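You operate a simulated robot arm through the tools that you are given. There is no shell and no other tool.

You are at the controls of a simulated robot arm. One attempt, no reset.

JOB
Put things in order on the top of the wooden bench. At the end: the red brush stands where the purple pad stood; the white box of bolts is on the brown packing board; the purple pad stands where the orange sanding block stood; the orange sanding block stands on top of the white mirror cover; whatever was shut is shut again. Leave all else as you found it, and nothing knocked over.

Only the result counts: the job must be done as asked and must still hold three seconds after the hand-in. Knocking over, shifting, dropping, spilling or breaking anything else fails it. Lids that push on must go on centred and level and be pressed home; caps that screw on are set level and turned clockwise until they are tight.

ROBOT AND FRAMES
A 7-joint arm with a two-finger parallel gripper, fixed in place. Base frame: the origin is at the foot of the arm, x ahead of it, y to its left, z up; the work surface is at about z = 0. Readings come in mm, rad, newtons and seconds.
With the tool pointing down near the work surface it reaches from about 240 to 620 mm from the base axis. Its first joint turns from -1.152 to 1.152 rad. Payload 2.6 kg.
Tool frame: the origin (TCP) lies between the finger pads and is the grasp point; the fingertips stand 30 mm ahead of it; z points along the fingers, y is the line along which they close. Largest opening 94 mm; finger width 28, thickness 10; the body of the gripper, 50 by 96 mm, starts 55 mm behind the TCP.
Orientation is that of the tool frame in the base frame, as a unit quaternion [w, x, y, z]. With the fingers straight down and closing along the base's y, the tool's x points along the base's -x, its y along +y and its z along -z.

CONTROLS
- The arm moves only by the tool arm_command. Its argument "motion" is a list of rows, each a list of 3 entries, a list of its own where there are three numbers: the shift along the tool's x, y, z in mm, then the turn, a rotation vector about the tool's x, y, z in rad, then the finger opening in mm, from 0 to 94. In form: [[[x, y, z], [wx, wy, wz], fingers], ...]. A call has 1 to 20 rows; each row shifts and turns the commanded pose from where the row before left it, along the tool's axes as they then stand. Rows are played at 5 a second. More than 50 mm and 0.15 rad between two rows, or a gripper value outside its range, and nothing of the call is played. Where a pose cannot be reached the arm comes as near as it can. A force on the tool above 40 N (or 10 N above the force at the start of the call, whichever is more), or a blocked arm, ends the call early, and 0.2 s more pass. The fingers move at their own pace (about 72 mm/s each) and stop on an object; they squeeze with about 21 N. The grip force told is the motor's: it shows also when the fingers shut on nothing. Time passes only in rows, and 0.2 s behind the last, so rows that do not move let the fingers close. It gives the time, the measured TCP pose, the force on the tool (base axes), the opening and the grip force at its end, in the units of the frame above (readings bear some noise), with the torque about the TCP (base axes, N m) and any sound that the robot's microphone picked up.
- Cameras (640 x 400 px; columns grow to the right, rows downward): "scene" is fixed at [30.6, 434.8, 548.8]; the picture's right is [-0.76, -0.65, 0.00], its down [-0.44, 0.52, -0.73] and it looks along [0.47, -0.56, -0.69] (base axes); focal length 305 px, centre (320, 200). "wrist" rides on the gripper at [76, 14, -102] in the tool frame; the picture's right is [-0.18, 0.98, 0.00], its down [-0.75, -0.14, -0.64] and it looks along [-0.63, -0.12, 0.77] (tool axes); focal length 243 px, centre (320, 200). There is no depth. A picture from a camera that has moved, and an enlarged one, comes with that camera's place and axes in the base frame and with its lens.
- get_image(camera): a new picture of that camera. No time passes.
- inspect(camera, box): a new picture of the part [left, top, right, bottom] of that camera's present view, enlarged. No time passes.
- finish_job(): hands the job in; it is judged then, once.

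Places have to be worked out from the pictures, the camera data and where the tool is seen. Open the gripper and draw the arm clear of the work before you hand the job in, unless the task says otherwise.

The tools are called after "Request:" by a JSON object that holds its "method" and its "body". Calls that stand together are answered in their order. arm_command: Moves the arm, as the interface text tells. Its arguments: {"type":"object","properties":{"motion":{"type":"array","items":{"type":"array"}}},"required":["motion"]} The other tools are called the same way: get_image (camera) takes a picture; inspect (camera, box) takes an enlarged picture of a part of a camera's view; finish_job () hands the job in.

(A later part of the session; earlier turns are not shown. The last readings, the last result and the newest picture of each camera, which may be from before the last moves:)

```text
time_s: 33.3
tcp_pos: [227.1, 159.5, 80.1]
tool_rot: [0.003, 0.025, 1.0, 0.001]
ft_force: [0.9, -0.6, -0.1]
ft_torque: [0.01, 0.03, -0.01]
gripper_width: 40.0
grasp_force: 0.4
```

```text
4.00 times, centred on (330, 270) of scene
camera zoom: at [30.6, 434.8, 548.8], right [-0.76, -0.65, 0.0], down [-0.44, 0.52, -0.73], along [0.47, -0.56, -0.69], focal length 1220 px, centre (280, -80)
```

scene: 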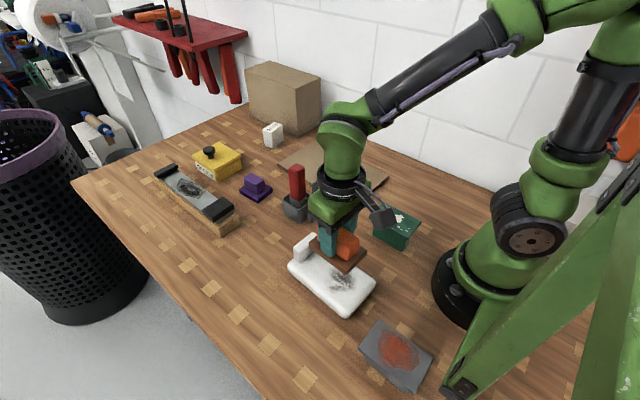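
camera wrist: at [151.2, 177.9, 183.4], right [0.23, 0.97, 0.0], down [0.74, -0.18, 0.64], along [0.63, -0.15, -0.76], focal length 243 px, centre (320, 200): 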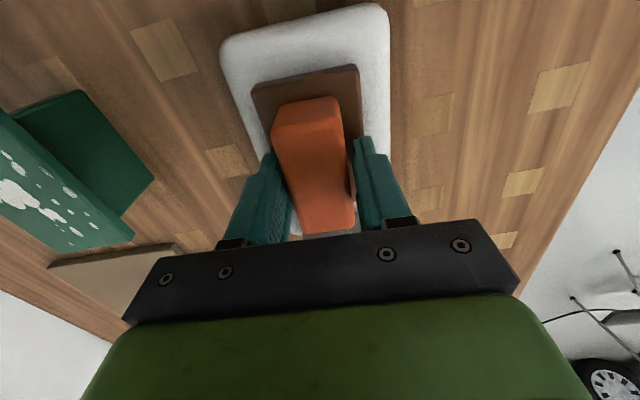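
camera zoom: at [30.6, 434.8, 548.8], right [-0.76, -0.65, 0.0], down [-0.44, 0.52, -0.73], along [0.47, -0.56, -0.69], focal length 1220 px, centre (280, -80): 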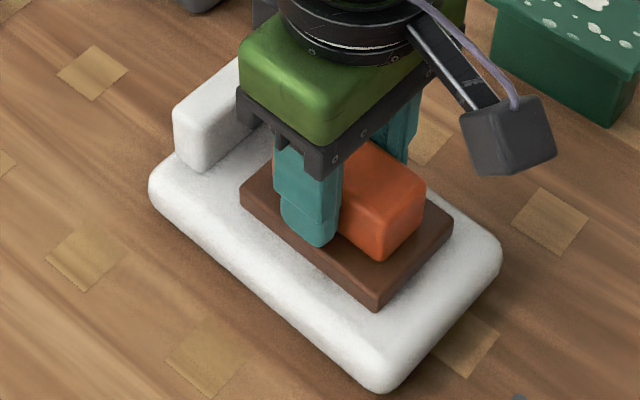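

The block is centred again and the cover has not moved. I open slowly and check that it stays.

Request:
{"method": "arm_command", "body": {"motion": [[[0, 0, 0], [0, 0, 0], 44], [[0, 0, 0], [0, 0, 0], 50], [[0, 0, 0], [0, 0, 0], 60], [[0, 0, 0], [0, 0, 0], 72], [[0, 0, 0], [0, 0, 0], 80], [[0, 0, 0], [0, 0, 0], 80]]}}

Request:
{"method": "inspect", "body": {"camera": "scene", "box": [280, 220, 380, 320]}}

```text
time_s: 34.7
tcp_pos: [226.7, 159.7, 80.2]
tool_rot: [0.002, 0.026, 1.0, 0.001]
ft_force: [0.1, -0.6, 0.4]
ft_torque: [-0.01, 0.0, -0.03]
gripper_width: 80.0
grasp_force: 0.1
```

```text
4.00 times, centred on (330, 270) of scene
camera zoom: at [30.6, 434.8, 548.8], right [-0.76, -0.65, 0.0], down [-0.44, 0.52, -0.73], along [0.47, -0.56, -0.69], focal length 1220 px, centre (280, -80)
```

zoom: 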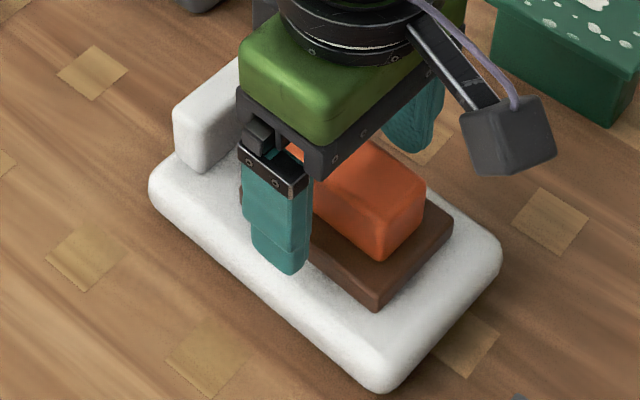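

The block stays put on the cover. I rise to z≈240, square the tool, and move toward the purple pad for a close view.

Request:
{"method": "arm_command", "body": {"motion": [[[0, 0, -10], [0, 0, 0], 80], [[0, 0, -30], [0, 0, 0], 85], [[0, 0, -40], [0, 0, 0], 94], [[0, 0, -40], [0, 0, 0], 94], [[0, 0, -40], [0, 0, 0], 94], [[0, 0, 0], [0, 0, -0.05], 94], [[-35, -12, 0], [0, 0, 0], 94], [[-36, -12, 0], [0, 0, 0], 94], [[-36, -12, 0], [0, 0, 0], 94], [[-36, -12, 0], [0, 0, 0], 94], [[-36, -12, 0], [0, 0, 0], 94], [[-36, -12, 0], [0, 0, 0], 94], [[-36, -12, 0], [0, 0, 0], 94], [[0, 0, 0], [0, 0, 0], 94]]}}

Request:
{"method": "get_image", "body": {"camera": "wrist"}}

Request:
{"method": "get_image", "body": {"camera": "scene"}}

```text
time_s: 37.7
tcp_pos: [478.7, 75.7, 241.2]
tool_rot: [0.001, 0.0, 1.0, 0.0]
ft_force: [-0.4, 0.9, 0.2]
ft_torque: [-0.01, 0.01, 0.0]
gripper_width: 94.0
grasp_force: 0.0
```

```text
taken
camera wrist: at [401.6, 89.7, 345.2], right [0.18, 0.98, 0.0], down [0.75, -0.14, 0.64], along [0.63, -0.12, -0.77], focal length 243 px, centre (320, 200)
```

wrist: 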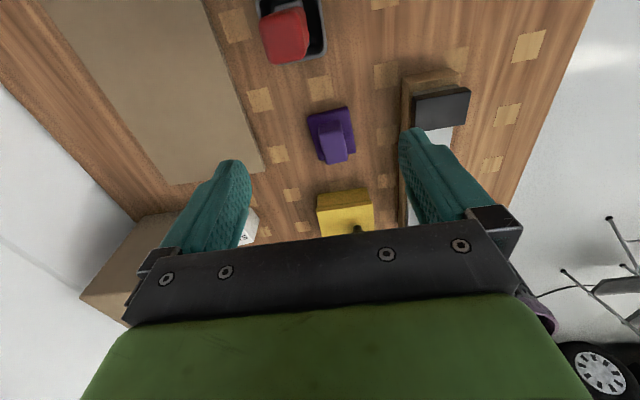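

```text
taken
```

scene: 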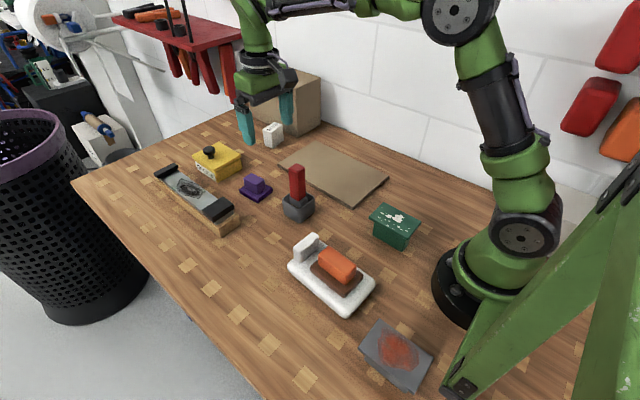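

I enlarge the purple pad and the brush in this view to get exact positions.

Request:
{"method": "inspect", "body": {"camera": "wrist", "box": [280, 80, 400, 180]}}

Request:
{"method": "inspect", "body": {"camera": "wrist", "box": [230, 0, 350, 80]}}

Request:
{"method": "inspect", "body": {"camera": "scene", "box": [220, 155, 340, 235]}}

Request:
{"method": "inspect", "body": {"camera": "scene", "box": [280, 220, 380, 320]}}

```text
4.00 times, centred on (340, 130) of wrist
camera zoom: at [401.6, 89.7, 345.2], right [0.18, 0.98, 0.0], down [0.75, -0.14, 0.64], along [0.63, -0.12, -0.77], focal length 970 px, centre (240, 480)
```

zoom: 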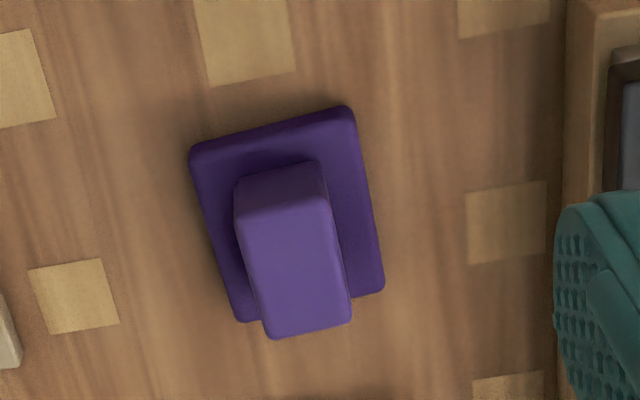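

```text
5.00 times, centred on (290, 40) of wrist
camera zoom: at [401.6, 89.7, 345.2], right [0.18, 0.98, 0.0], down [0.75, -0.14, 0.64], along [0.63, -0.12, -0.77], focal length 1213 px, centre (470, 1000)
```

zoom: 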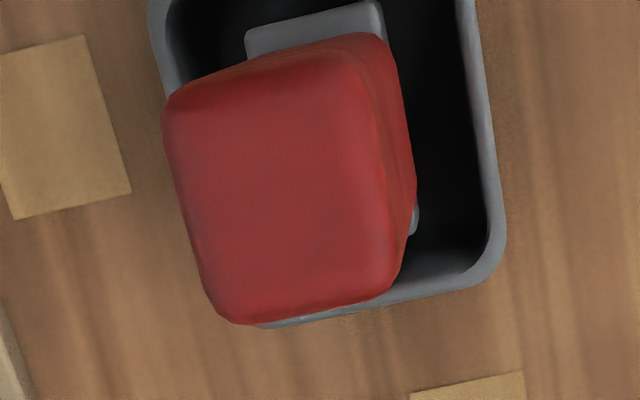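

```text
5.00 times, centred on (280, 195) of scene
camera zoom: at [30.7, 434.8, 548.8], right [-0.76, -0.65, 0.0], down [-0.44, 0.52, -0.73], along [0.47, -0.56, -0.69], focal length 1524 px, centre (520, 225)
```

zoom: 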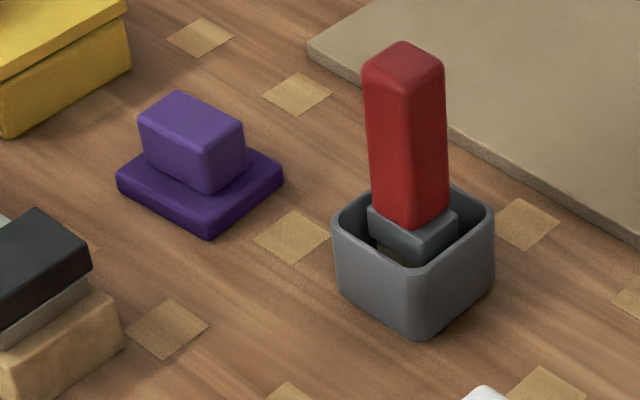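

```text
4.00 times, centred on (330, 270) of scene
camera zoom: at [30.7, 434.8, 548.8], right [-0.76, -0.65, 0.0], down [-0.44, 0.52, -0.73], along [0.47, -0.56, -0.69], focal length 1220 px, centre (280, -80)
```

zoom: 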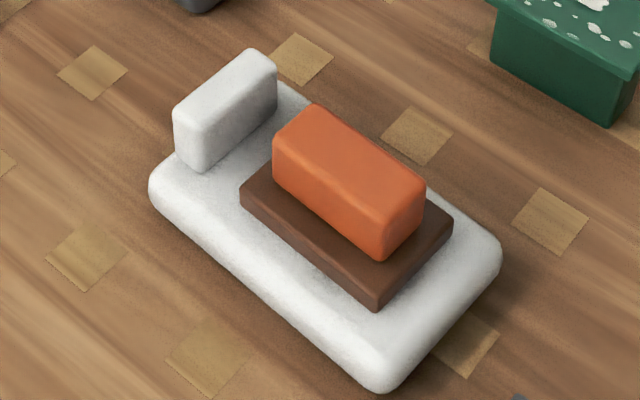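

The orange block is well placed. Purple pad: base centre about (560, 79), about 70×58 mm, yaw about +0.067; handle about 49×31 mm, long along x. I move over it, match the yaw, and descend to z≈130 for a check.

Request:
{"method": "arm_command", "body": {"motion": [[[-27, 1, 0], [0, 0, -0.067], 94], [[-27, 1, 0], [0, 0, 0], 94], [[-27, 1, 0], [0, 0, 0], 94], [[0, 0, 37], [0, 0, 0], 94], [[0, 0, 37], [0, 0, 0], 94], [[0, 0, 37], [0, 0, 0], 94], [[0, 0, 0], [0, 0, 0], 94]]}}

Request:
{"method": "get_image", "body": {"camera": "wrist"}}

Request:
{"method": "inspect", "body": {"camera": "wrist", "box": [240, 20, 420, 200]}}

```text
time_s: 39.3
tcp_pos: [557.1, 82.5, 131.5]
tool_rot: [0.001, -0.034, 0.999, 0.001]
ft_force: [0.1, 0.7, -0.1]
ft_torque: [-0.01, 0.03, 0.01]
gripper_width: 94.1
grasp_force: 0.1
```

```text
taken
camera wrist: at [480.6, 91.1, 234.5], right [0.12, 0.99, 0.0], down [0.76, -0.09, 0.64], along [0.64, -0.07, -0.76], focal length 243 px, centre (320, 200)
```

wrist: 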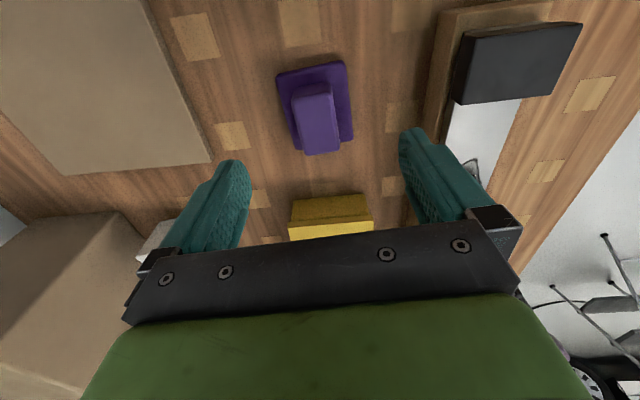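

```text
2.22 times, centred on (330, 110) of wrist
camera zoom: at [480.6, 91.1, 234.5], right [0.12, 0.99, 0.0], down [0.76, -0.09, 0.64], along [0.64, -0.07, -0.76], focal length 539 px, centre (298, 400)
```

zoom: 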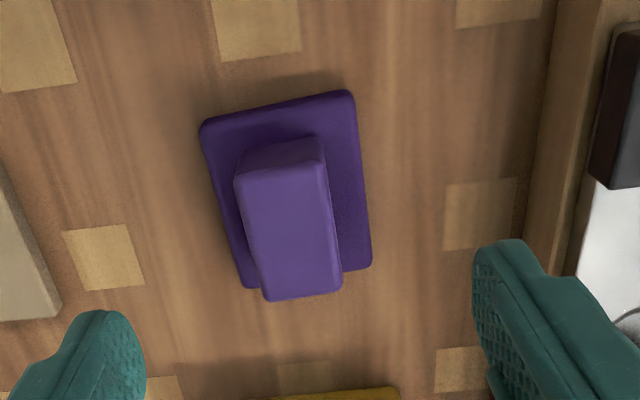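

Handle centre comes out at about (563, 80.5); TCP is at (557, 82.5). I correct, then go down in steps and look before closing.

Request:
{"method": "arm_command", "body": {"motion": [[[-5.5, -2.2, 0], [0, 0, 0], 94], [[0, 0, 25], [0, 0, 0], 94], [[0, 0, 25], [0, 0, 0], 94], [[0, 0, 20], [0, 0, 0], 94], [[0, 0, 10], [0, 0, 0], 94], [[0, 0, 0], [0, 0, 0], 94], [[0, 0, 0], [0, 0, 0], 94]]}}

Request:
{"method": "get_image", "body": {"camera": "wrist"}}

Request:
{"method": "inspect", "body": {"camera": "scene", "box": [200, 130, 320, 230]}}

```text
time_s: 40.9
tcp_pos: [563.5, 81.7, 51.5]
tool_rot: [0.001, -0.033, 0.999, 0.001]
ft_force: [0.7, -0.4, -0.4]
ft_torque: [0.02, 0.0, -0.02]
gripper_width: 93.9
grasp_force: 0.0
```

```text
taken
camera wrist: at [485.9, 90.6, 154.5], right [0.12, 0.99, 0.0], down [0.76, -0.09, 0.64], along [0.64, -0.07, -0.76], focal length 243 px, centre (320, 200)
```

wrist: 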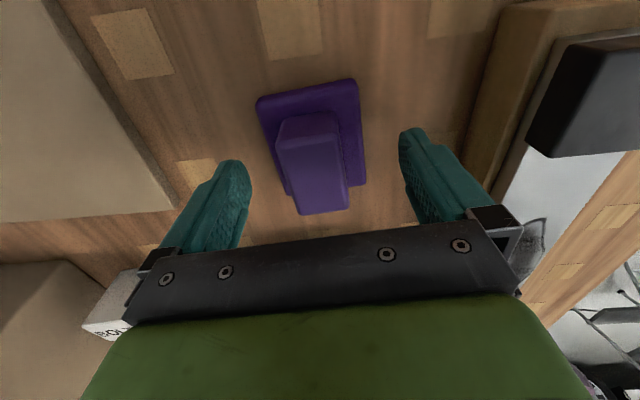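

```text
4.00 times, centred on (260, 180) of scene
camera zoom: at [30.6, 434.8, 548.8], right [-0.76, -0.65, 0.0], down [-0.44, 0.52, -0.73], along [0.47, -0.56, -0.69], focal length 1220 px, centre (560, 280)
```

zoom: 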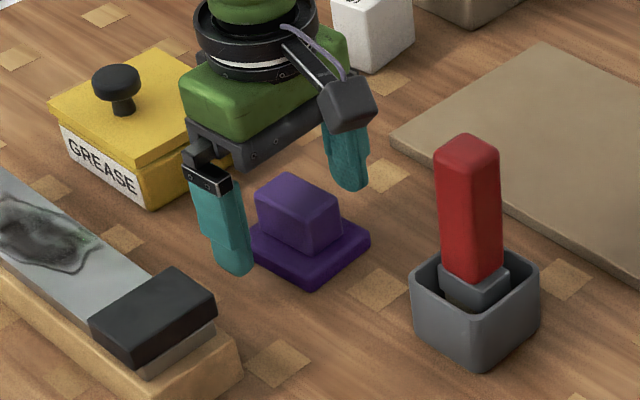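

The pad handle is centred between the fingers. I lower 2 mm more, close fully and wait, then lift just 4 mm to test.

Request:
{"method": "arm_command", "body": {"motion": [[[-2, 0, 0], [0, 0, 0], 94], [[0, 0, 2], [0, 0, 0], 94], [[0, 0, 0], [0, 0, 0], 60], [[0, 0, 0], [0, 0, 0], 40], [[0, 0, 0], [0, 0, 0], 0], [[0, 0, 0], [0, 0, 0], 0], [[0, 0, 0], [0, 0, 0], 0], [[0, 0, 0], [0, 0, 0], 0], [[0, 0, 0], [0, 0, 0], 0]]}}

Request:
{"method": "arm_command", "body": {"motion": [[[0, 0, -2], [0, 0, 0], 0], [[0, 0, -2], [0, 0, 0], 0], [[0, 0, -2], [0, 0, 0], 0], [[0, 0, 0], [0, 0, 0], 0]]}}

Request:
{"method": "get_image", "body": {"camera": "wrist"}}

Request:
{"method": "inspect", "body": {"camera": "scene", "box": [200, 130, 320, 230]}}

```text
time_s: 42.9
tcp_pos: [565.2, 81.8, 47.9]
tool_rot: [0.002, -0.033, 0.999, 0.001]
ft_force: [1.2, -0.2, -1.0]
ft_torque: [0.0, 0.02, -0.03]
gripper_width: 35.6
grasp_force: 20.7
```

```text
time_s: 43.9
tcp_pos: [565.3, 82.0, 54.2]
tool_rot: [0.002, -0.033, 0.999, 0.001]
ft_force: [0.3, -0.4, -0.4]
ft_torque: [0.02, -0.04, -0.01]
gripper_width: 35.7
grasp_force: 21.1
```

```text
taken
camera wrist: at [488.8, 90.3, 157.6], right [0.12, 0.99, 0.0], down [0.76, -0.09, 0.64], along [0.64, -0.07, -0.76], focal length 243 px, centre (320, 200)
```

wrist: 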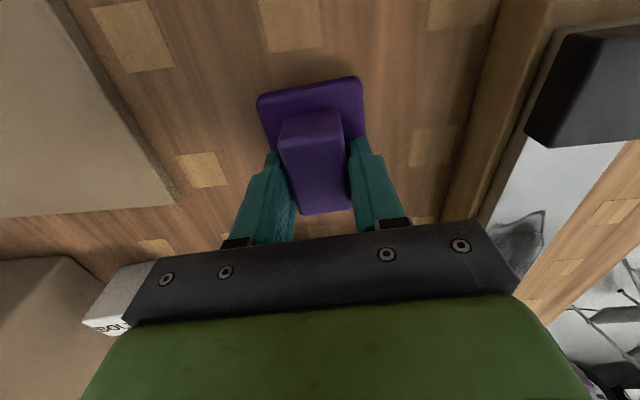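

```text
4.00 times, centred on (260, 180) of scene
camera zoom: at [30.6, 434.8, 548.8], right [-0.76, -0.65, 0.0], down [-0.44, 0.52, -0.73], along [0.47, -0.56, -0.69], focal length 1220 px, centre (560, 280)
```

zoom: 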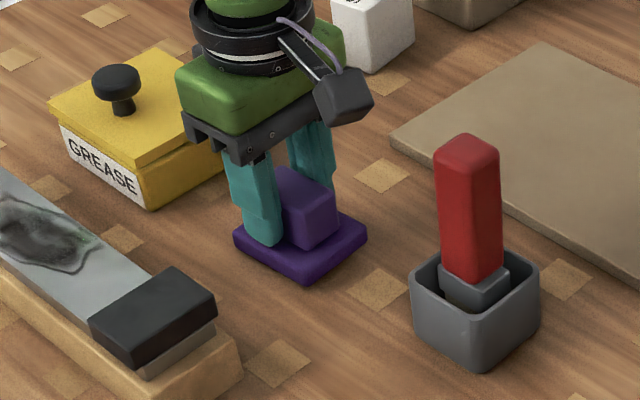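

The pad lifted with the hand (35.7 mm grip). I raise it slowly to z≈165 and check again.

Request:
{"method": "arm_command", "body": {"motion": [[[0, 0, -4], [0, 0, 0], 0], [[0, 0, -6], [0, 0, 0], 0], [[0, 0, -8], [0, 0, 0], 0], [[0, 0, -10], [0, 0, 0], 0], [[0, 0, -10], [0, 0, 0], 0], [[0, 0, -10], [0, 0, 0], 0], [[0, 0, -10], [0, 0, 0], 0], [[0, 0, -10], [0, 0, 0], 0], [[0, 0, -10], [0, 0, 0], 0], [[0, 0, -10], [0, 0, 0], 0], [[0, 0, -10], [0, 0, 0], 0], [[0, 0, -8], [0, 0, 0], 0], [[0, 0, -5], [0, 0, 0], 0], [[0, 0, 0], [0, 0, 0], 0]]}}

Request:
{"method": "get_image", "body": {"camera": "wrist"}}

```text
time_s: 46.9
tcp_pos: [565.8, 80.5, 165.6]
tool_rot: [0.001, -0.033, 0.999, 0.001]
ft_force: [-0.6, -0.1, -0.3]
ft_torque: [0.02, 0.04, 0.02]
gripper_width: 36.1
grasp_force: 20.6
```

```text
taken
camera wrist: at [488.3, 89.4, 268.5], right [0.12, 0.99, 0.0], down [0.76, -0.09, 0.64], along [0.64, -0.07, -0.76], focal length 243 px, centre (320, 200)
```

wrist: 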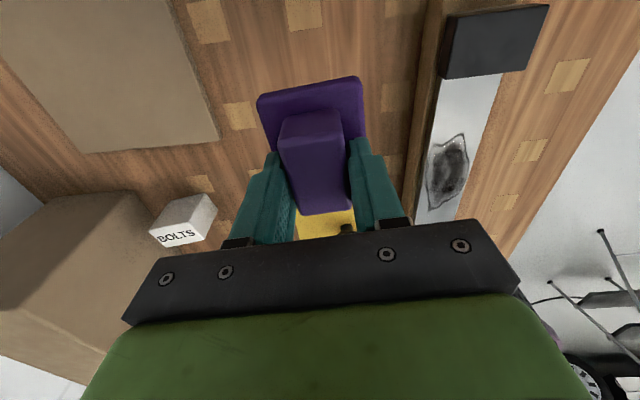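

Pad still held level. I carry it to above the orange block's old spot, around (381, 258.5).

Request:
{"method": "arm_command", "body": {"motion": [[[4, 5, 0], [0, 0, 0], 0], [[8, 9, 0], [0, 0, 0], 0], [[11, 12, 0], [0, 0, 0], 0], [[11, 12, 0], [0, 0, 0], 0], [[11, 12, 0], [0, 0, 0], 0], [[11, 12, 0], [0, 0, 0], 0], [[11, 12, 0], [0, 0, 0], 0], [[11, 12, 0], [0, 0, 0], 0], [[11, 12, 0], [0, 0, 0], 0], [[11, 12, 0], [0, 0, 0], 0], [[11, 12, 0], [0, 0, 0], 0], [[11, 12, 0], [0, 0, 0], 0], [[11, 12, 0], [0, 0, 0], 0], [[11, 12, 0], [0, 0, 0], 0], [[11, 12, 0], [0, 0, 0], 0], [[8, 10, 0], [0, 0, 0], 0], [[8, 9, 0], [0, 0, 0], 0], [[0, 0, 0], [0, 0, 0], 0]]}}

Request:
{"method": "get_image", "body": {"camera": "wrist"}}

Request:
{"method": "get_image", "body": {"camera": "scene"}}

```text
time_s: 50.7
tcp_pos: [381.5, 258.6, 164.4]
tool_rot: [0.002, -0.033, 0.999, 0.001]
ft_force: [0.4, -0.3, -0.2]
ft_torque: [-0.03, 0.01, 0.02]
gripper_width: 35.9
grasp_force: 21.1
```

```text
taken
camera wrist: at [305.5, 267.3, 268.1], right [0.12, 0.99, 0.0], down [0.76, -0.09, 0.64], along [0.64, -0.07, -0.76], focal length 243 px, centre (320, 200)
```

wrist: 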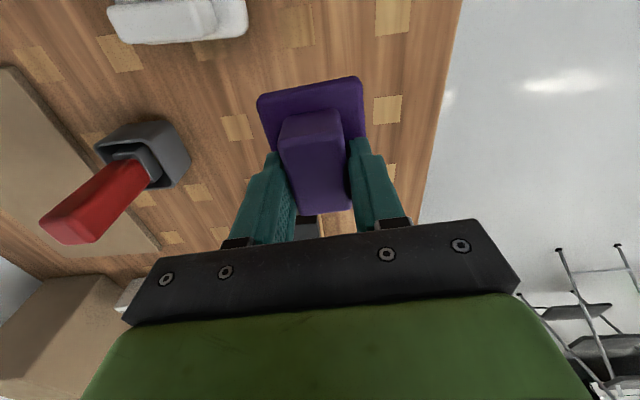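

```text
taken
```

scene: 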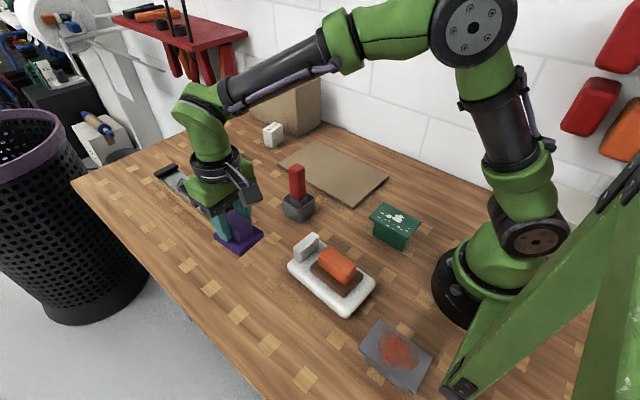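

The pad's base centre works out to (380.3, 258.7), on target. I lower to about 4 mm above the bench.

Request:
{"method": "arm_command", "body": {"motion": [[[0, 0, 6], [0, 0, 0], 0], [[0, 0, 10], [0, 0, 0], 0], [[0, 0, 12], [0, 0, 0], 0], [[0, 0, 12], [0, 0, 0], 0], [[0, 0, 12], [0, 0, 0], 0], [[0, 0, 12], [0, 0, 0], 0], [[0, 0, 12], [0, 0, 0], 0], [[0, 0, 12], [0, 0, 0], 0], [[0, 0, 10], [0, 0, 0], 0], [[0, 0, 8], [0, 0, 0], 0], [[0, 0, 5], [0, 0, 0], 0], [[0, 0, 0], [0, 0, 0], 0]]}}

Request:
{"method": "inspect", "body": {"camera": "scene", "box": [195, 210, 305, 300]}}

```text
time_s: 53.3
tcp_pos: [382.6, 257.8, 55.4]
tool_rot: [0.001, -0.034, 0.999, 0.002]
ft_force: [0.2, -0.3, -0.6]
ft_torque: [0.01, 0.01, -0.03]
gripper_width: 35.9
grasp_force: 21.1
```

```text
4.44 times, centred on (250, 255) of scene
camera zoom: at [30.6, 434.8, 548.8], right [-0.76, -0.65, 0.0], down [-0.44, 0.52, -0.73], along [0.47, -0.56, -0.69], focal length 1355 px, centre (631, -44)
```

zoom: 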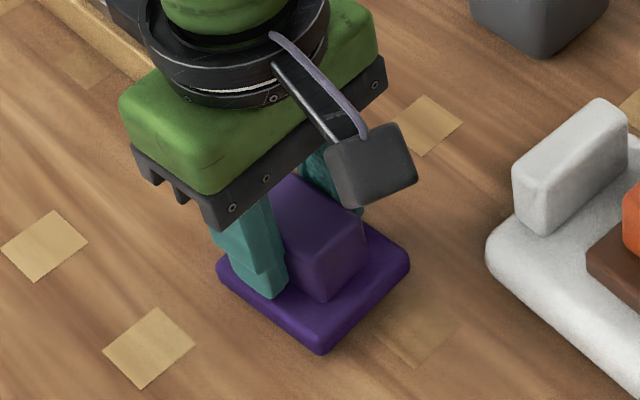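

I continue down in 1 mm steps, watching for contact.

Request:
{"method": "arm_command", "body": {"motion": [[[0, 0, 1.5], [0, 0, 0], 0], [[0, 0, 1.5], [0, 0, 0], 0], [[0, 0, 1], [0, 0, 0], 0], [[0, 0, 0], [0, 0, 0], 0]]}}

Request:
{"method": "arm_command", "body": {"motion": [[[0, 0, 1], [0, 0, 0], 0], [[0, 0, 0], [0, 0, 0], 0]]}}

Request:
{"method": "arm_command", "body": {"motion": [[[0, 0, 0.7], [0, 0, 0], 0], [[0, 0, 0], [0, 0, 0], 0]]}}

```text
time_s: 54.3
tcp_pos: [384.3, 258.5, 48.8]
tool_rot: [0.001, -0.031, 1.0, 0.001]
ft_force: [0.1, -0.1, -0.7]
ft_torque: [-0.02, 0.03, -0.01]
gripper_width: 35.7
grasp_force: 21.3
```

```text
time_s: 54.9
tcp_pos: [383.1, 256.5, 48.2]
tool_rot: [0.002, -0.033, 0.999, 0.0]
ft_force: [0.1, -1.2, 3.4]
ft_torque: [0.0, 0.12, 0.0]
gripper_width: 35.7
grasp_force: 20.8
```

```text
time_s: 55.5
tcp_pos: [383.9, 258.5, 48.3]
tool_rot: [0.003, -0.032, 0.999, 0.001]
ft_force: [-6.2, -10.4, 25.1]
ft_torque: [-0.19, 0.31, 0.04]
gripper_width: 36.0
grasp_force: 21.1
```

Contact at z≈48.5. I back off 0.7 mm to relieve it and then open a little to check.

Request:
{"method": "arm_command", "body": {"motion": [[[0, 0, -0.7], [0, 0, 0], 0], [[0, 0, 0], [0, 0, 0], 0]]}}

Request:
{"method": "arm_command", "body": {"motion": [[[0, 0, 0], [0, 0, 0], 40], [[0, 0, 0], [0, 0, 0], 42], [[0, 0, 0], [0, 0, 0], 42]]}}

Request:
{"method": "get_image", "body": {"camera": "wrist"}}

```text
time_s: 56.1
tcp_pos: [384.4, 258.3, 48.5]
tool_rot: [0.003, -0.033, 0.999, 0.002]
ft_force: [-1.4, -9.3, 24.4]
ft_torque: [-0.04, 0.05, 0.02]
gripper_width: 35.9
grasp_force: 20.7
```

```text
time_s: 56.9
tcp_pos: [383.2, 258.9, 47.5]
tool_rot: [0.002, -0.033, 0.999, 0.001]
ft_force: [-1.6, -0.1, -0.6]
ft_torque: [-0.02, -0.02, 0.0]
gripper_width: 41.9
grasp_force: 0.0
```

```text
taken
camera wrist: at [306.0, 267.6, 150.7], right [0.12, 0.99, 0.0], down [0.76, -0.09, 0.64], along [0.64, -0.07, -0.77], focal length 243 px, centre (320, 200)
```

wrist: 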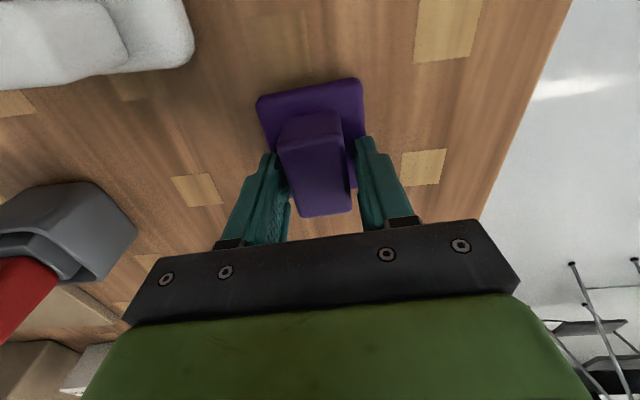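

Released cleanly with no residual force. I rise 3 mm so the tips stay clear of the base, open wide, and check.

Request:
{"method": "arm_command", "body": {"motion": [[[0, 0, -3], [0, 0, 0], 42], [[0, 0, 0], [0, 0, 0], 48], [[0, 0, 0], [0, 0, 0], 60], [[0, 0, 0], [0, 0, 0], 75], [[0, 0, 0], [0, 0, 0], 90], [[0, 0, 0], [0, 0, 0], 90]]}}

Request:
{"method": "get_image", "body": {"camera": "wrist"}}

Request:
{"method": "inspect", "body": {"camera": "scene", "box": [195, 210, 305, 300]}}

```text
time_s: 58.3
tcp_pos: [382.6, 259.2, 51.0]
tool_rot: [0.002, -0.033, 0.999, 0.001]
ft_force: [-0.8, -0.2, -0.6]
ft_torque: [-0.02, -0.04, -0.02]
gripper_width: 89.9
grasp_force: 0.1
```

```text
taken
camera wrist: at [305.9, 267.1, 154.0], right [0.12, 0.99, 0.0], down [0.76, -0.09, 0.64], along [0.64, -0.07, -0.76], focal length 243 px, centre (320, 200)
```

wrist: 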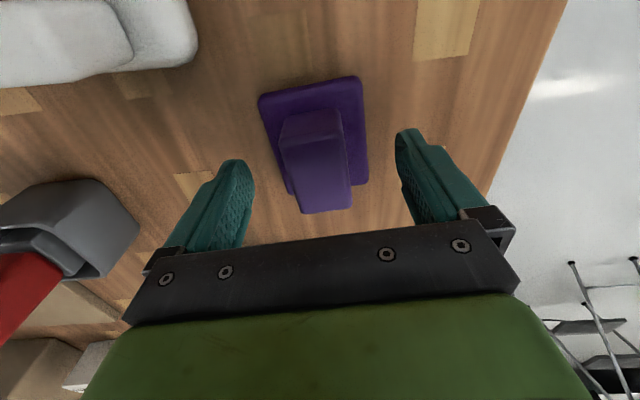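

```text
4.44 times, centred on (250, 255) of scene
camera zoom: at [30.6, 434.8, 548.8], right [-0.76, -0.65, 0.0], down [-0.44, 0.52, -0.73], along [0.47, -0.56, -0.69], focal length 1355 px, centre (631, -44)
```

zoom: 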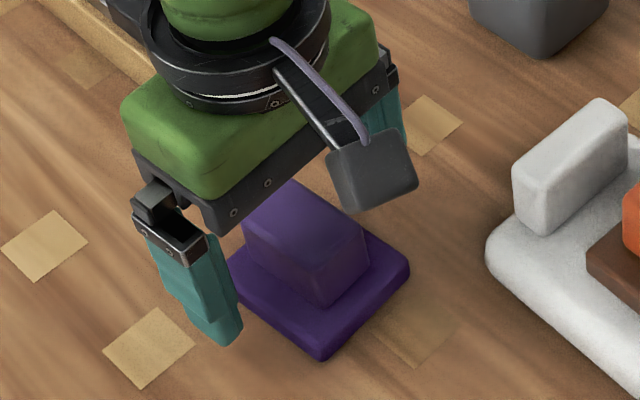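

Purple pad stands at about (380, 259), matching the old orange spot. I rise to z≈260 and move to view the red brush and its cup.

Request:
{"method": "arm_command", "body": {"motion": [[[0, 0, -20], [0, 0, 0], 94], [[0, 0, -40], [0, 0, 0], 94], [[0, 0, -45], [0, 0, 0], 94], [[0, 0, -45], [0, 0, 0], 94], [[0, 0, -45], [0, 0, 0], 94], [[0, 0, -14], [0, 0, 0], 94], [[0, 0, 0], [0, 0, 0.067], 94], [[7, -33, 0], [0, 0, 0], 94], [[7, -33, 0], [0, 0, 0], 94], [[7, -33, 0], [0, 0, 0], 94], [[7, -33, 0], [0, 0, 0], 94], [[7, -33, 0], [0, 0, 0], 94], [[7, -34, 0], [0, 0, 0], 94], [[0, 0, 0], [0, 0, 0], 94]]}}

Request:
{"method": "get_image", "body": {"camera": "wrist"}}

Request:
{"method": "inspect", "body": {"camera": "wrist", "box": [260, 80, 400, 230]}}

Request:
{"method": "inspect", "body": {"camera": "scene", "box": [250, 150, 350, 230]}}

```text
time_s: 61.3
tcp_pos: [337.9, 60.5, 257.8]
tool_rot: [0.001, 0.0, 1.0, 0.001]
ft_force: [0.7, -0.9, 0.1]
ft_torque: [0.0, -0.04, 0.03]
gripper_width: 94.1
grasp_force: 0.1
```

```text
taken
camera wrist: at [261.8, 74.5, 362.2], right [0.18, 0.98, 0.0], down [0.75, -0.14, 0.64], along [0.63, -0.12, -0.76], focal length 243 px, centre (320, 200)
```

wrist: 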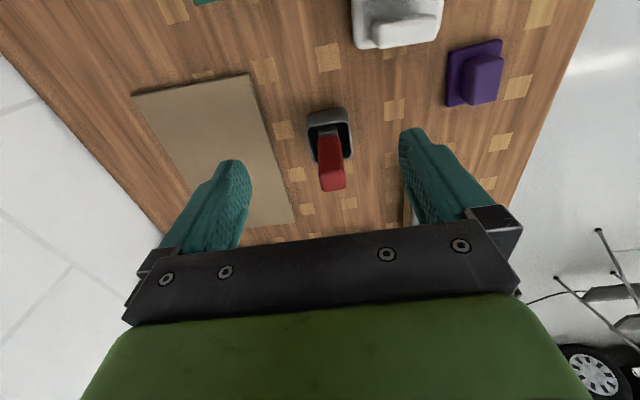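

```text
2.67 times, centred on (330, 155) of wrist
camera zoom: at [261.8, 74.5, 362.2], right [0.18, 0.98, 0.0], down [0.75, -0.14, 0.64], along [0.63, -0.12, -0.76], focal length 647 px, centre (293, 320)
```

zoom: 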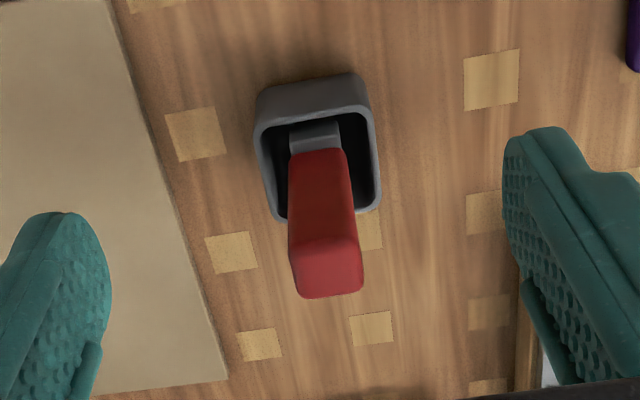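

```text
5.00 times, centred on (300, 190) of scene
camera zoom: at [30.6, 434.8, 548.8], right [-0.76, -0.65, 0.0], down [-0.44, 0.52, -0.73], along [0.47, -0.56, -0.69], focal length 1524 px, centre (420, 250)
```

zoom: 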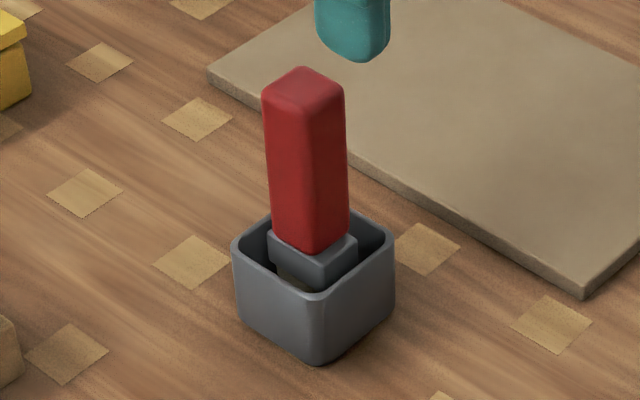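

Brush handle: about 27 mm square, centre about (419, 60.5), top z≈144; the cup is about 60 mm square, rim z≈42, centre about (423, 59). I move above the handle with tips still above it and check.

Request:
{"method": "arm_command", "body": {"motion": [[[-27, 0, 0], [0, 0, 0], 94], [[-27, 0, 0], [0, 0, 0], 94], [[-27, 0, 0], [0, 0, 0], 94], [[0, 0, 25], [0, 0, 0], 94], [[0, 0, 25], [0, 0, 0], 94], [[0, 0, 0], [0, 0, 0], 94]]}}

Request:
{"method": "get_image", "body": {"camera": "wrist"}}

Request:
{"method": "inspect", "body": {"camera": "wrist", "box": [240, 0, 400, 160]}}

Request:
{"method": "inspect", "body": {"camera": "scene", "box": [240, 120, 360, 230]}}

```text
time_s: 62.7
tcp_pos: [421.2, 58.9, 208.7]
tool_rot: [0.002, 0.001, 1.0, 0.002]
ft_force: [0.3, 0.3, -0.1]
ft_torque: [0.04, -0.01, 0.01]
gripper_width: 94.0
grasp_force: 0.0
```

```text
taken
camera wrist: at [344.5, 72.5, 311.5], right [0.18, 0.98, 0.0], down [0.75, -0.14, 0.64], along [0.63, -0.12, -0.76], focal length 243 px, centre (320, 200)
```

wrist: 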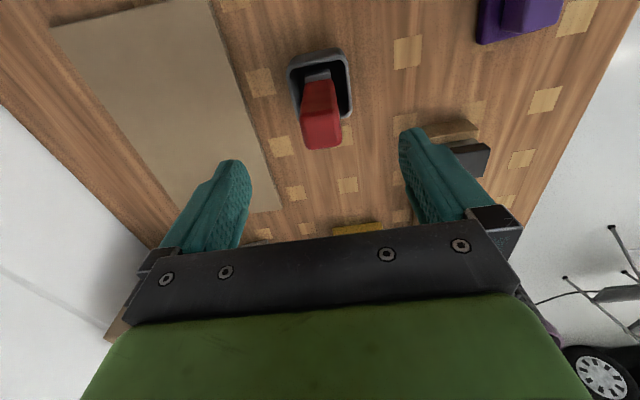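

```text
2.50 times, centred on (320, 80) of wrist
camera zoom: at [344.5, 72.5, 311.5], right [0.18, 0.98, 0.0], down [0.75, -0.14, 0.64], along [0.63, -0.12, -0.76], focal length 606 px, centre (320, 500)
```

zoom: 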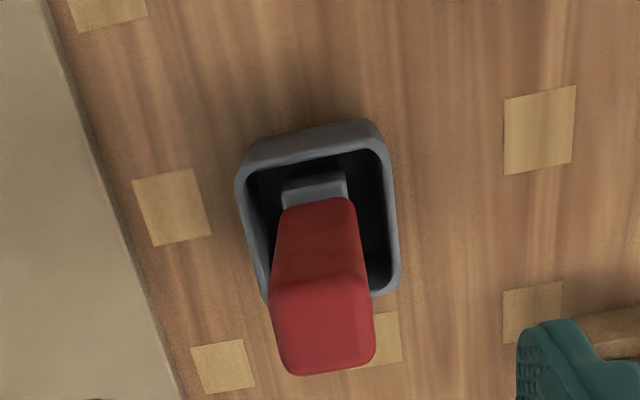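

```text
3.64 times, centred on (300, 175) of scene
camera zoom: at [30.6, 434.8, 548.8], right [-0.76, -0.65, 0.0], down [-0.44, 0.52, -0.73], along [0.47, -0.56, -0.69], focal length 1109 px, centre (393, 291)
```

zoom: 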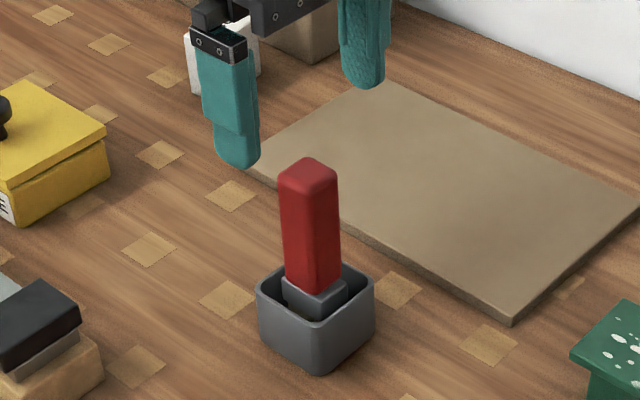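

The handle is centred between the fingers (centre ≈ (418.5, 60)). I descend to z≈106 around the handle, well above the cup rim, and look again.

Request:
{"method": "arm_command", "body": {"motion": [[[2, 1, 0], [0, 0, 0], 94], [[0, 0, 25], [0, 0, 0], 94], [[0, 0, 25], [0, 0, 0], 94], [[0, 0, 25], [0, 0, 0], 94], [[0, 0, 20], [0, 0, 0], 94], [[0, 0, 8], [0, 0, 0], 94], [[0, 0, 0], [0, 0, 0], 94]]}}

Request:
{"method": "get_image", "body": {"camera": "wrist"}}

Request:
{"method": "inspect", "body": {"camera": "scene", "box": [240, 130, 360, 230]}}

```text
time_s: 64.3
tcp_pos: [418.4, 59.5, 107.2]
tool_rot: [0.001, 0.001, 1.0, 0.001]
ft_force: [0.6, 0.5, 0.7]
ft_torque: [-0.02, 0.01, -0.03]
gripper_width: 94.0
grasp_force: 0.1
```

```text
taken
camera wrist: at [343.4, 74.6, 211.5], right [0.18, 0.98, 0.0], down [0.75, -0.14, 0.64], along [0.63, -0.12, -0.76], focal length 243 px, centre (320, 200)
```

wrist: 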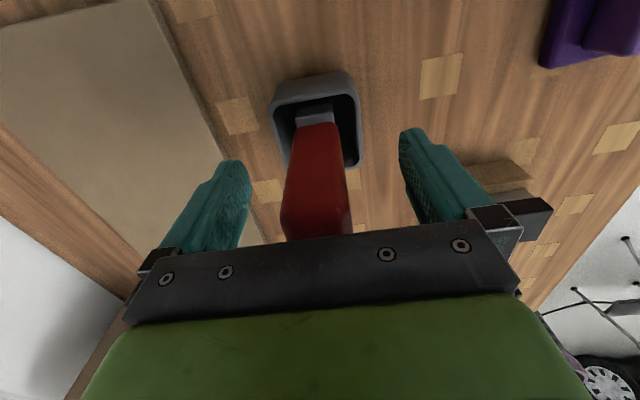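

```text
4.00 times, centred on (300, 180) of scene
camera zoom: at [30.6, 434.8, 548.8], right [-0.76, -0.65, 0.0], down [-0.44, 0.52, -0.73], along [0.47, -0.56, -0.69], focal length 1220 px, centre (400, 280)
```

zoom: 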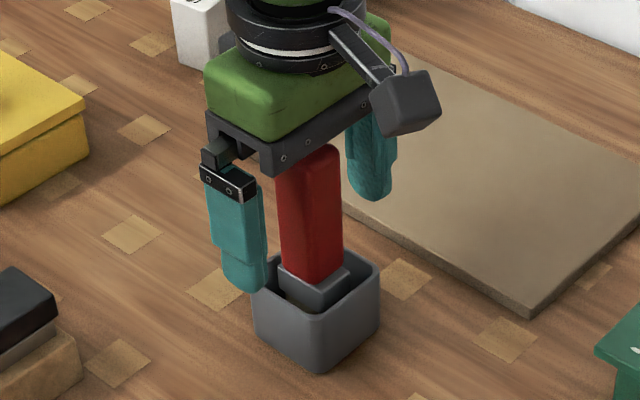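

The hand is around the handle without contact. I close gradually to a firm grip.

Request:
{"method": "arm_command", "body": {"motion": [[[0, 0, 0], [0, 0, 0], 70], [[0, 0, 0], [0, 0, 0], 50], [[0, 0, 0], [0, 0, 0], 38], [[0, 0, 0], [0, 0, 0], 34], [[0, 0, 0], [0, 0, 0], 28], [[0, 0, 0], [0, 0, 0], 0], [[0, 0, 0], [0, 0, 0], 0], [[0, 0, 0], [0, 0, 0], 0], [[0, 0, 0], [0, 0, 0], 0]]}}

Request:
{"method": "get_image", "body": {"camera": "wrist"}}

Request:
{"method": "inspect", "body": {"camera": "scene", "box": [240, 130, 360, 230]}}

```text
time_s: 66.3
tcp_pos: [418.2, 60.9, 109.2]
tool_rot: [0.002, 0.0, 1.0, 0.0]
ft_force: [0.2, -0.6, 1.0]
ft_torque: [-0.07, 0.02, 0.0]
gripper_width: 33.7
grasp_force: 20.9
```

```text
taken
camera wrist: at [343.5, 74.6, 211.9], right [0.18, 0.98, 0.0], down [0.75, -0.14, 0.64], along [0.63, -0.12, -0.76], focal length 243 px, centre (320, 200)
```

wrist: 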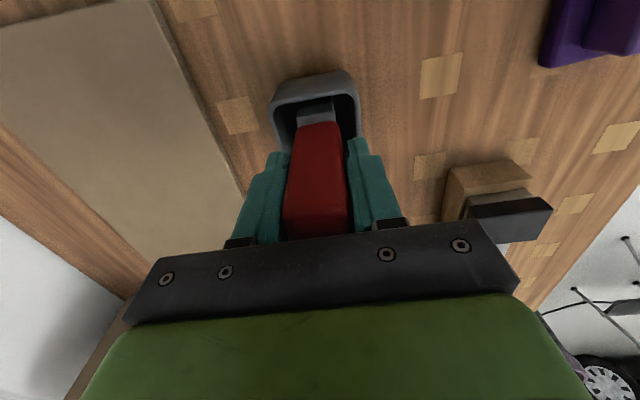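

```text
4.00 times, centred on (300, 180) of scene
camera zoom: at [30.6, 434.8, 548.8], right [-0.76, -0.65, 0.0], down [-0.44, 0.52, -0.73], along [0.47, -0.56, -0.69], focal length 1220 px, centre (400, 280)
```

zoom: 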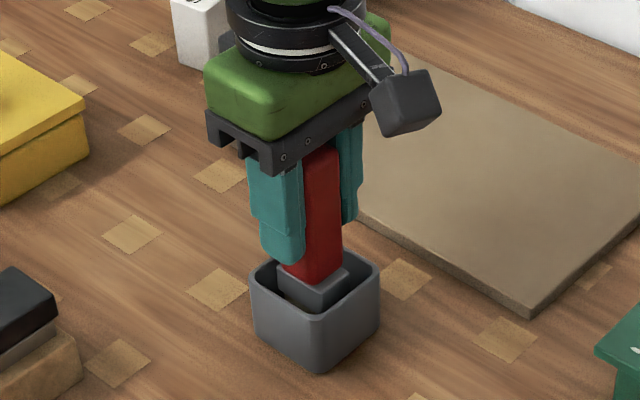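

Firm grip at 33.7 mm. I lift 8 mm slowly and check that only the brush rises, not the cup.

Request:
{"method": "arm_command", "body": {"motion": [[[0, 0, -2], [0, 0, 0], 0], [[0, 0, -3], [0, 0, 0], 0], [[0, 0, -3], [0, 0, 0], 0], [[0, 0, 0], [0, 0, 0], 0]]}}

Request:
{"method": "inspect", "body": {"camera": "scene", "box": [240, 130, 360, 230]}}

Request:
{"method": "get_image", "body": {"camera": "wrist"}}

```text
time_s: 67.3
tcp_pos: [418.5, 61.1, 116.4]
tool_rot: [0.002, 0.0, 1.0, 0.001]
ft_force: [0.4, -0.2, -1.7]
ft_torque: [0.03, 0.0, 0.01]
gripper_width: 33.7
grasp_force: 21.1
```

```text
4.00 times, centred on (300, 180) of scene
camera zoom: at [30.6, 434.8, 548.8], right [-0.76, -0.65, 0.0], down [-0.44, 0.52, -0.73], along [0.47, -0.56, -0.69], focal length 1220 px, centre (400, 280)
```

zoom: 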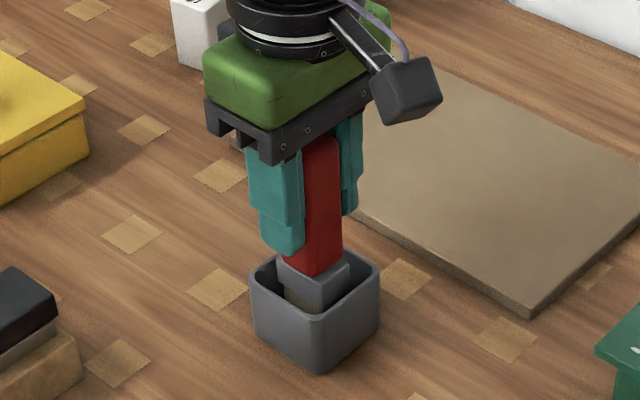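

```text
taken
camera wrist: at [343.1, 74.7, 219.0], right [0.18, 0.98, 0.0], down [0.75, -0.14, 0.64], along [0.63, -0.12, -0.76], focal length 243 px, centre (320, 200)
```

wrist: 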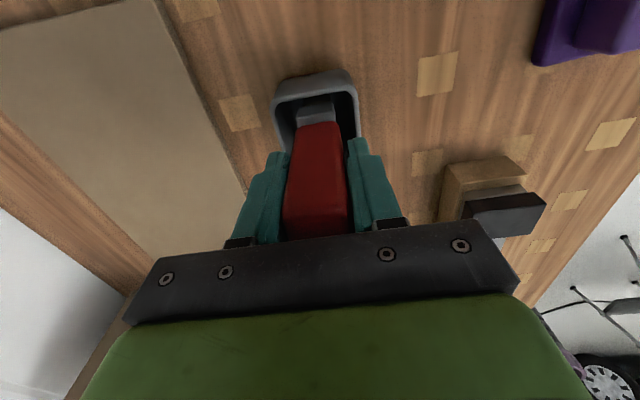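

Only the brush rises; the cup stays. I lift it clear to z≈190 slowly and look at it.

Request:
{"method": "arm_command", "body": {"motion": [[[0, 0, -4], [0, 0, 0], 0], [[0, 0, -6], [0, 0, 0], 0], [[0, 0, -8], [0, 0, 0], 0], [[0, 0, -10], [0, 0, 0], 0], [[0, 0, -10], [0, 0, 0], 0], [[0, 0, -10], [0, 0, 0], 0], [[0, 0, -10], [0, 0, 0], 0], [[0, 0, -8], [0, 0, 0], 0], [[0, 0, -6], [0, 0, 0], 0], [[0, 0, -3], [0, 0, 0], 0], [[0, 0, 0], [0, 0, 0], 0]]}}

Request:
{"method": "inspect", "body": {"camera": "scene", "box": [240, 110, 360, 230]}}

Request:
{"method": "get_image", "body": {"camera": "wrist"}}

```text
time_s: 69.7
tcp_pos: [419.8, 59.0, 190.8]
tool_rot: [0.001, 0.0, 1.0, 0.0]
ft_force: [-0.4, 0.8, -1.4]
ft_torque: [-0.02, 0.03, 0.01]
gripper_width: 33.7
grasp_force: 21.2
```

```text
3.33 times, centred on (300, 170) of scene
camera zoom: at [30.6, 434.8, 548.8], right [-0.76, -0.65, 0.0], down [-0.44, 0.52, -0.73], along [0.47, -0.56, -0.69], focal length 1016 px, centre (387, 300)
```

zoom: 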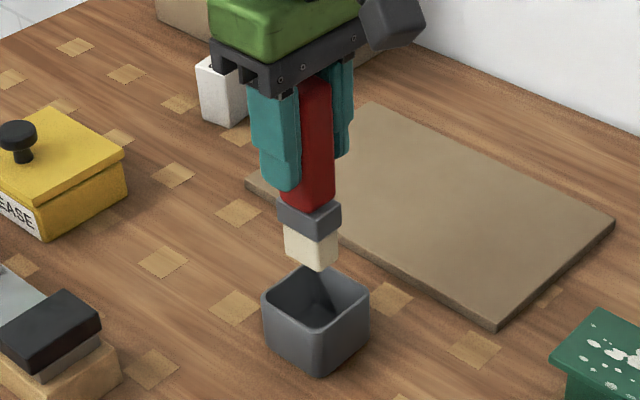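

```text
taken
camera wrist: at [343.7, 73.9, 293.3], right [0.18, 0.98, 0.0], down [0.75, -0.14, 0.64], along [0.63, -0.12, -0.76], focal length 243 px, centre (320, 200)
```

wrist: 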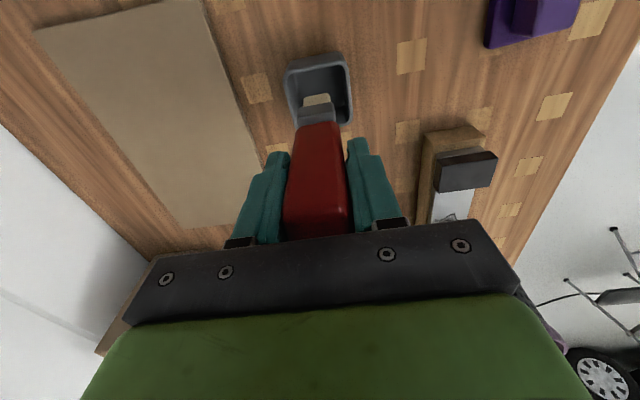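

The brush (with bristles at its foot) hangs straight, and the cup stayed in place. I carry it to above the old purple spot, about (562, 81).

Request:
{"method": "arm_command", "body": {"motion": [[[-4, 0.5, 0], [0, 0, 0], 0], [[-8, 1.2, 0], [0, 0, 0], 0], [[-11, 1.7, 0], [0, 0, 0], 0], [[-11, 1.7, 0], [0, 0, 0], 0], [[-11, 1.7, 0], [0, 0, 0], 0], [[-11, 1.7, 0], [0, 0, 0], 0], [[-11, 1.7, 0], [0, 0, 0], 0], [[-11, 1.7, 0], [0, 0, 0], 0], [[-11, 1.7, 0], [0, 0, 0], 0], [[-11, 1.7, 0], [0, 0, 0], 0], [[-11, 1.7, 0], [0, 0, 0], 0], [[-11, 1.7, 0], [0, 0, 0], 0], [[-9, 1.2, 0], [0, 0, 0], 0], [[-8, 1, 0], [0, 0, 0], 0], [[-4, 0.5, 0], [0, 0, 0], 0], [[0, 0, 0], [0, 0, 0], 0]]}}

Request:
{"method": "get_image", "body": {"camera": "wrist"}}

Request:
{"method": "get_image", "body": {"camera": "scene"}}

```text
time_s: 73.1
tcp_pos: [563.1, 82.5, 190.9]
tool_rot: [0.002, 0.0, 1.0, 0.001]
ft_force: [-0.9, 1.5, -0.7]
ft_torque: [0.03, -0.01, 0.01]
gripper_width: 33.8
grasp_force: 21.1
```

```text
taken
camera wrist: at [485.6, 96.1, 293.8], right [0.18, 0.98, 0.0], down [0.75, -0.14, 0.64], along [0.63, -0.12, -0.76], focal length 243 px, centre (320, 200)
```

wrist: 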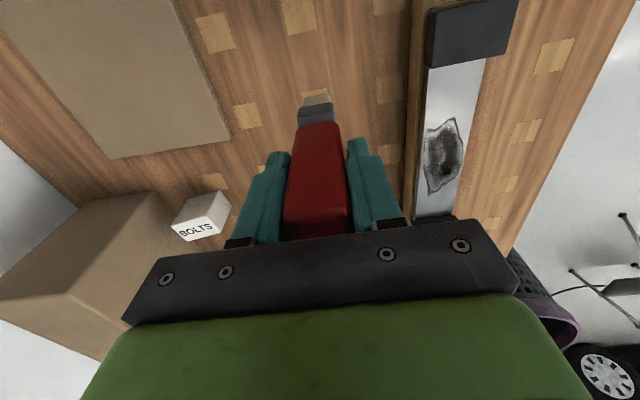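

```text
taken
```

scene: 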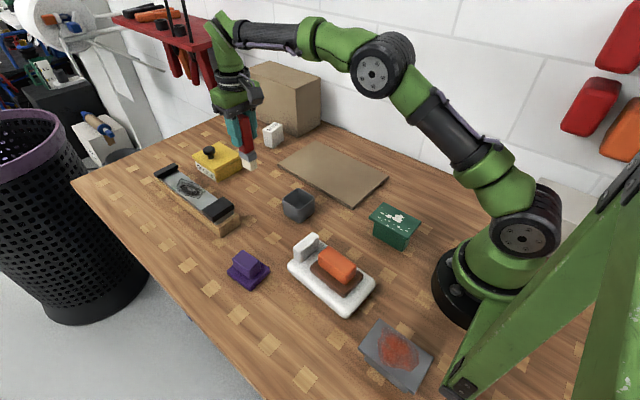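

Position is right within about 1 mm. I lower to about z 112 with small end steps.

Request:
{"method": "arm_command", "body": {"motion": [[[0.5, -1, 5], [0, 0, 0], 0], [[0, 0, 9], [0, 0, 0], 0], [[0, 0, 10], [0, 0, 0], 0], [[0, 0, 10], [0, 0, 0], 0], [[0, 0, 10], [0, 0, 0], 0], [[0, 0, 10], [0, 0, 0], 0], [[0, 0, 10], [0, 0, 0], 0], [[0, 0, 7], [0, 0, 0], 0], [[0, 0, 4], [0, 0, 0], 0], [[0, 0, 2], [0, 0, 0], 0], [[0, 0, 0], [0, 0, 0], 0]]}}

Request:
{"method": "inspect", "body": {"camera": "scene", "box": [200, 100, 310, 220]}}

Request:
{"method": "get_image", "body": {"camera": "wrist"}}

```text
time_s: 75.5
tcp_pos: [562.5, 79.0, 113.5]
tool_rot: [0.002, 0.0, 1.0, 0.001]
ft_force: [0.3, -0.2, -0.4]
ft_torque: [0.0, -0.03, 0.01]
gripper_width: 33.9
grasp_force: 21.2
```

```text
3.33 times, centred on (255, 160) of scene
camera zoom: at [30.6, 434.8, 548.8], right [-0.76, -0.65, 0.0], down [-0.44, 0.52, -0.73], along [0.47, -0.56, -0.69], focal length 1016 px, centre (537, 333)
```

zoom: 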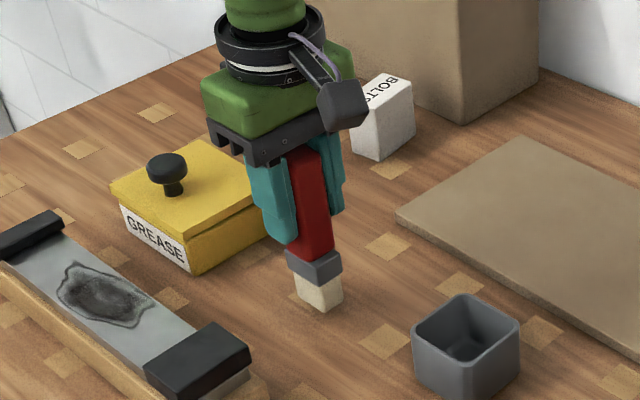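

```text
taken
camera wrist: at [485.8, 93.7, 217.3], right [0.18, 0.98, 0.0], down [0.75, -0.14, 0.64], along [0.63, -0.12, -0.76], focal length 243 px, centre (320, 200)
```

wrist: 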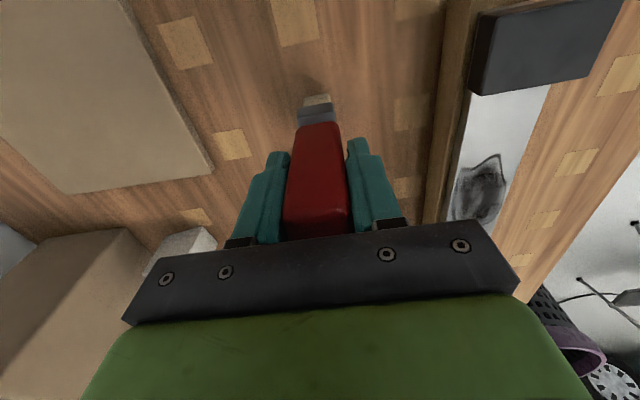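

The bristles are a few millimetres above the bench. I go down in 1 mm steps, reading force each time.

Request:
{"method": "arm_command", "body": {"motion": [[[0, 0, 1], [0, 0, 0], 0], [[0, 0, 1], [0, 0, 0], 0], [[0, 0, 1], [0, 0, 0], 0], [[0, 0, 0], [0, 0, 0], 0]]}}

Request:
{"method": "arm_command", "body": {"motion": [[[0, 0, 1], [0, 0, 0], 0], [[0, 0, 1], [0, 0, 0], 0], [[0, 0, 0], [0, 0, 0], 0]]}}

Request:
{"method": "arm_command", "body": {"motion": [[[0, 0, 0.7], [0, 0, 0], 0], [[0, 0, 0.7], [0, 0, 0], 0], [[0, 0, 0], [0, 0, 0], 0]]}}

```text
time_s: 76.5
tcp_pos: [561.2, 78.7, 111.7]
tool_rot: [0.002, 0.001, 1.0, 0.0]
ft_force: [-0.1, -0.9, 0.2]
ft_torque: [0.02, 0.03, 0.0]
gripper_width: 33.9
grasp_force: 21.0
```

```text
time_s: 77.3
tcp_pos: [562.5, 80.2, 109.3]
tool_rot: [0.002, 0.0, 1.0, 0.001]
ft_force: [0.2, -0.7, -0.8]
ft_torque: [0.01, -0.01, 0.02]
gripper_width: 33.7
grasp_force: 20.9
```

```text
time_s: 78.1
tcp_pos: [562.0, 81.2, 107.0]
tool_rot: [0.002, 0.0, 1.0, 0.001]
ft_force: [-0.1, -0.7, -0.3]
ft_torque: [0.0, 0.0, 0.02]
gripper_width: 33.8
grasp_force: 21.0
```

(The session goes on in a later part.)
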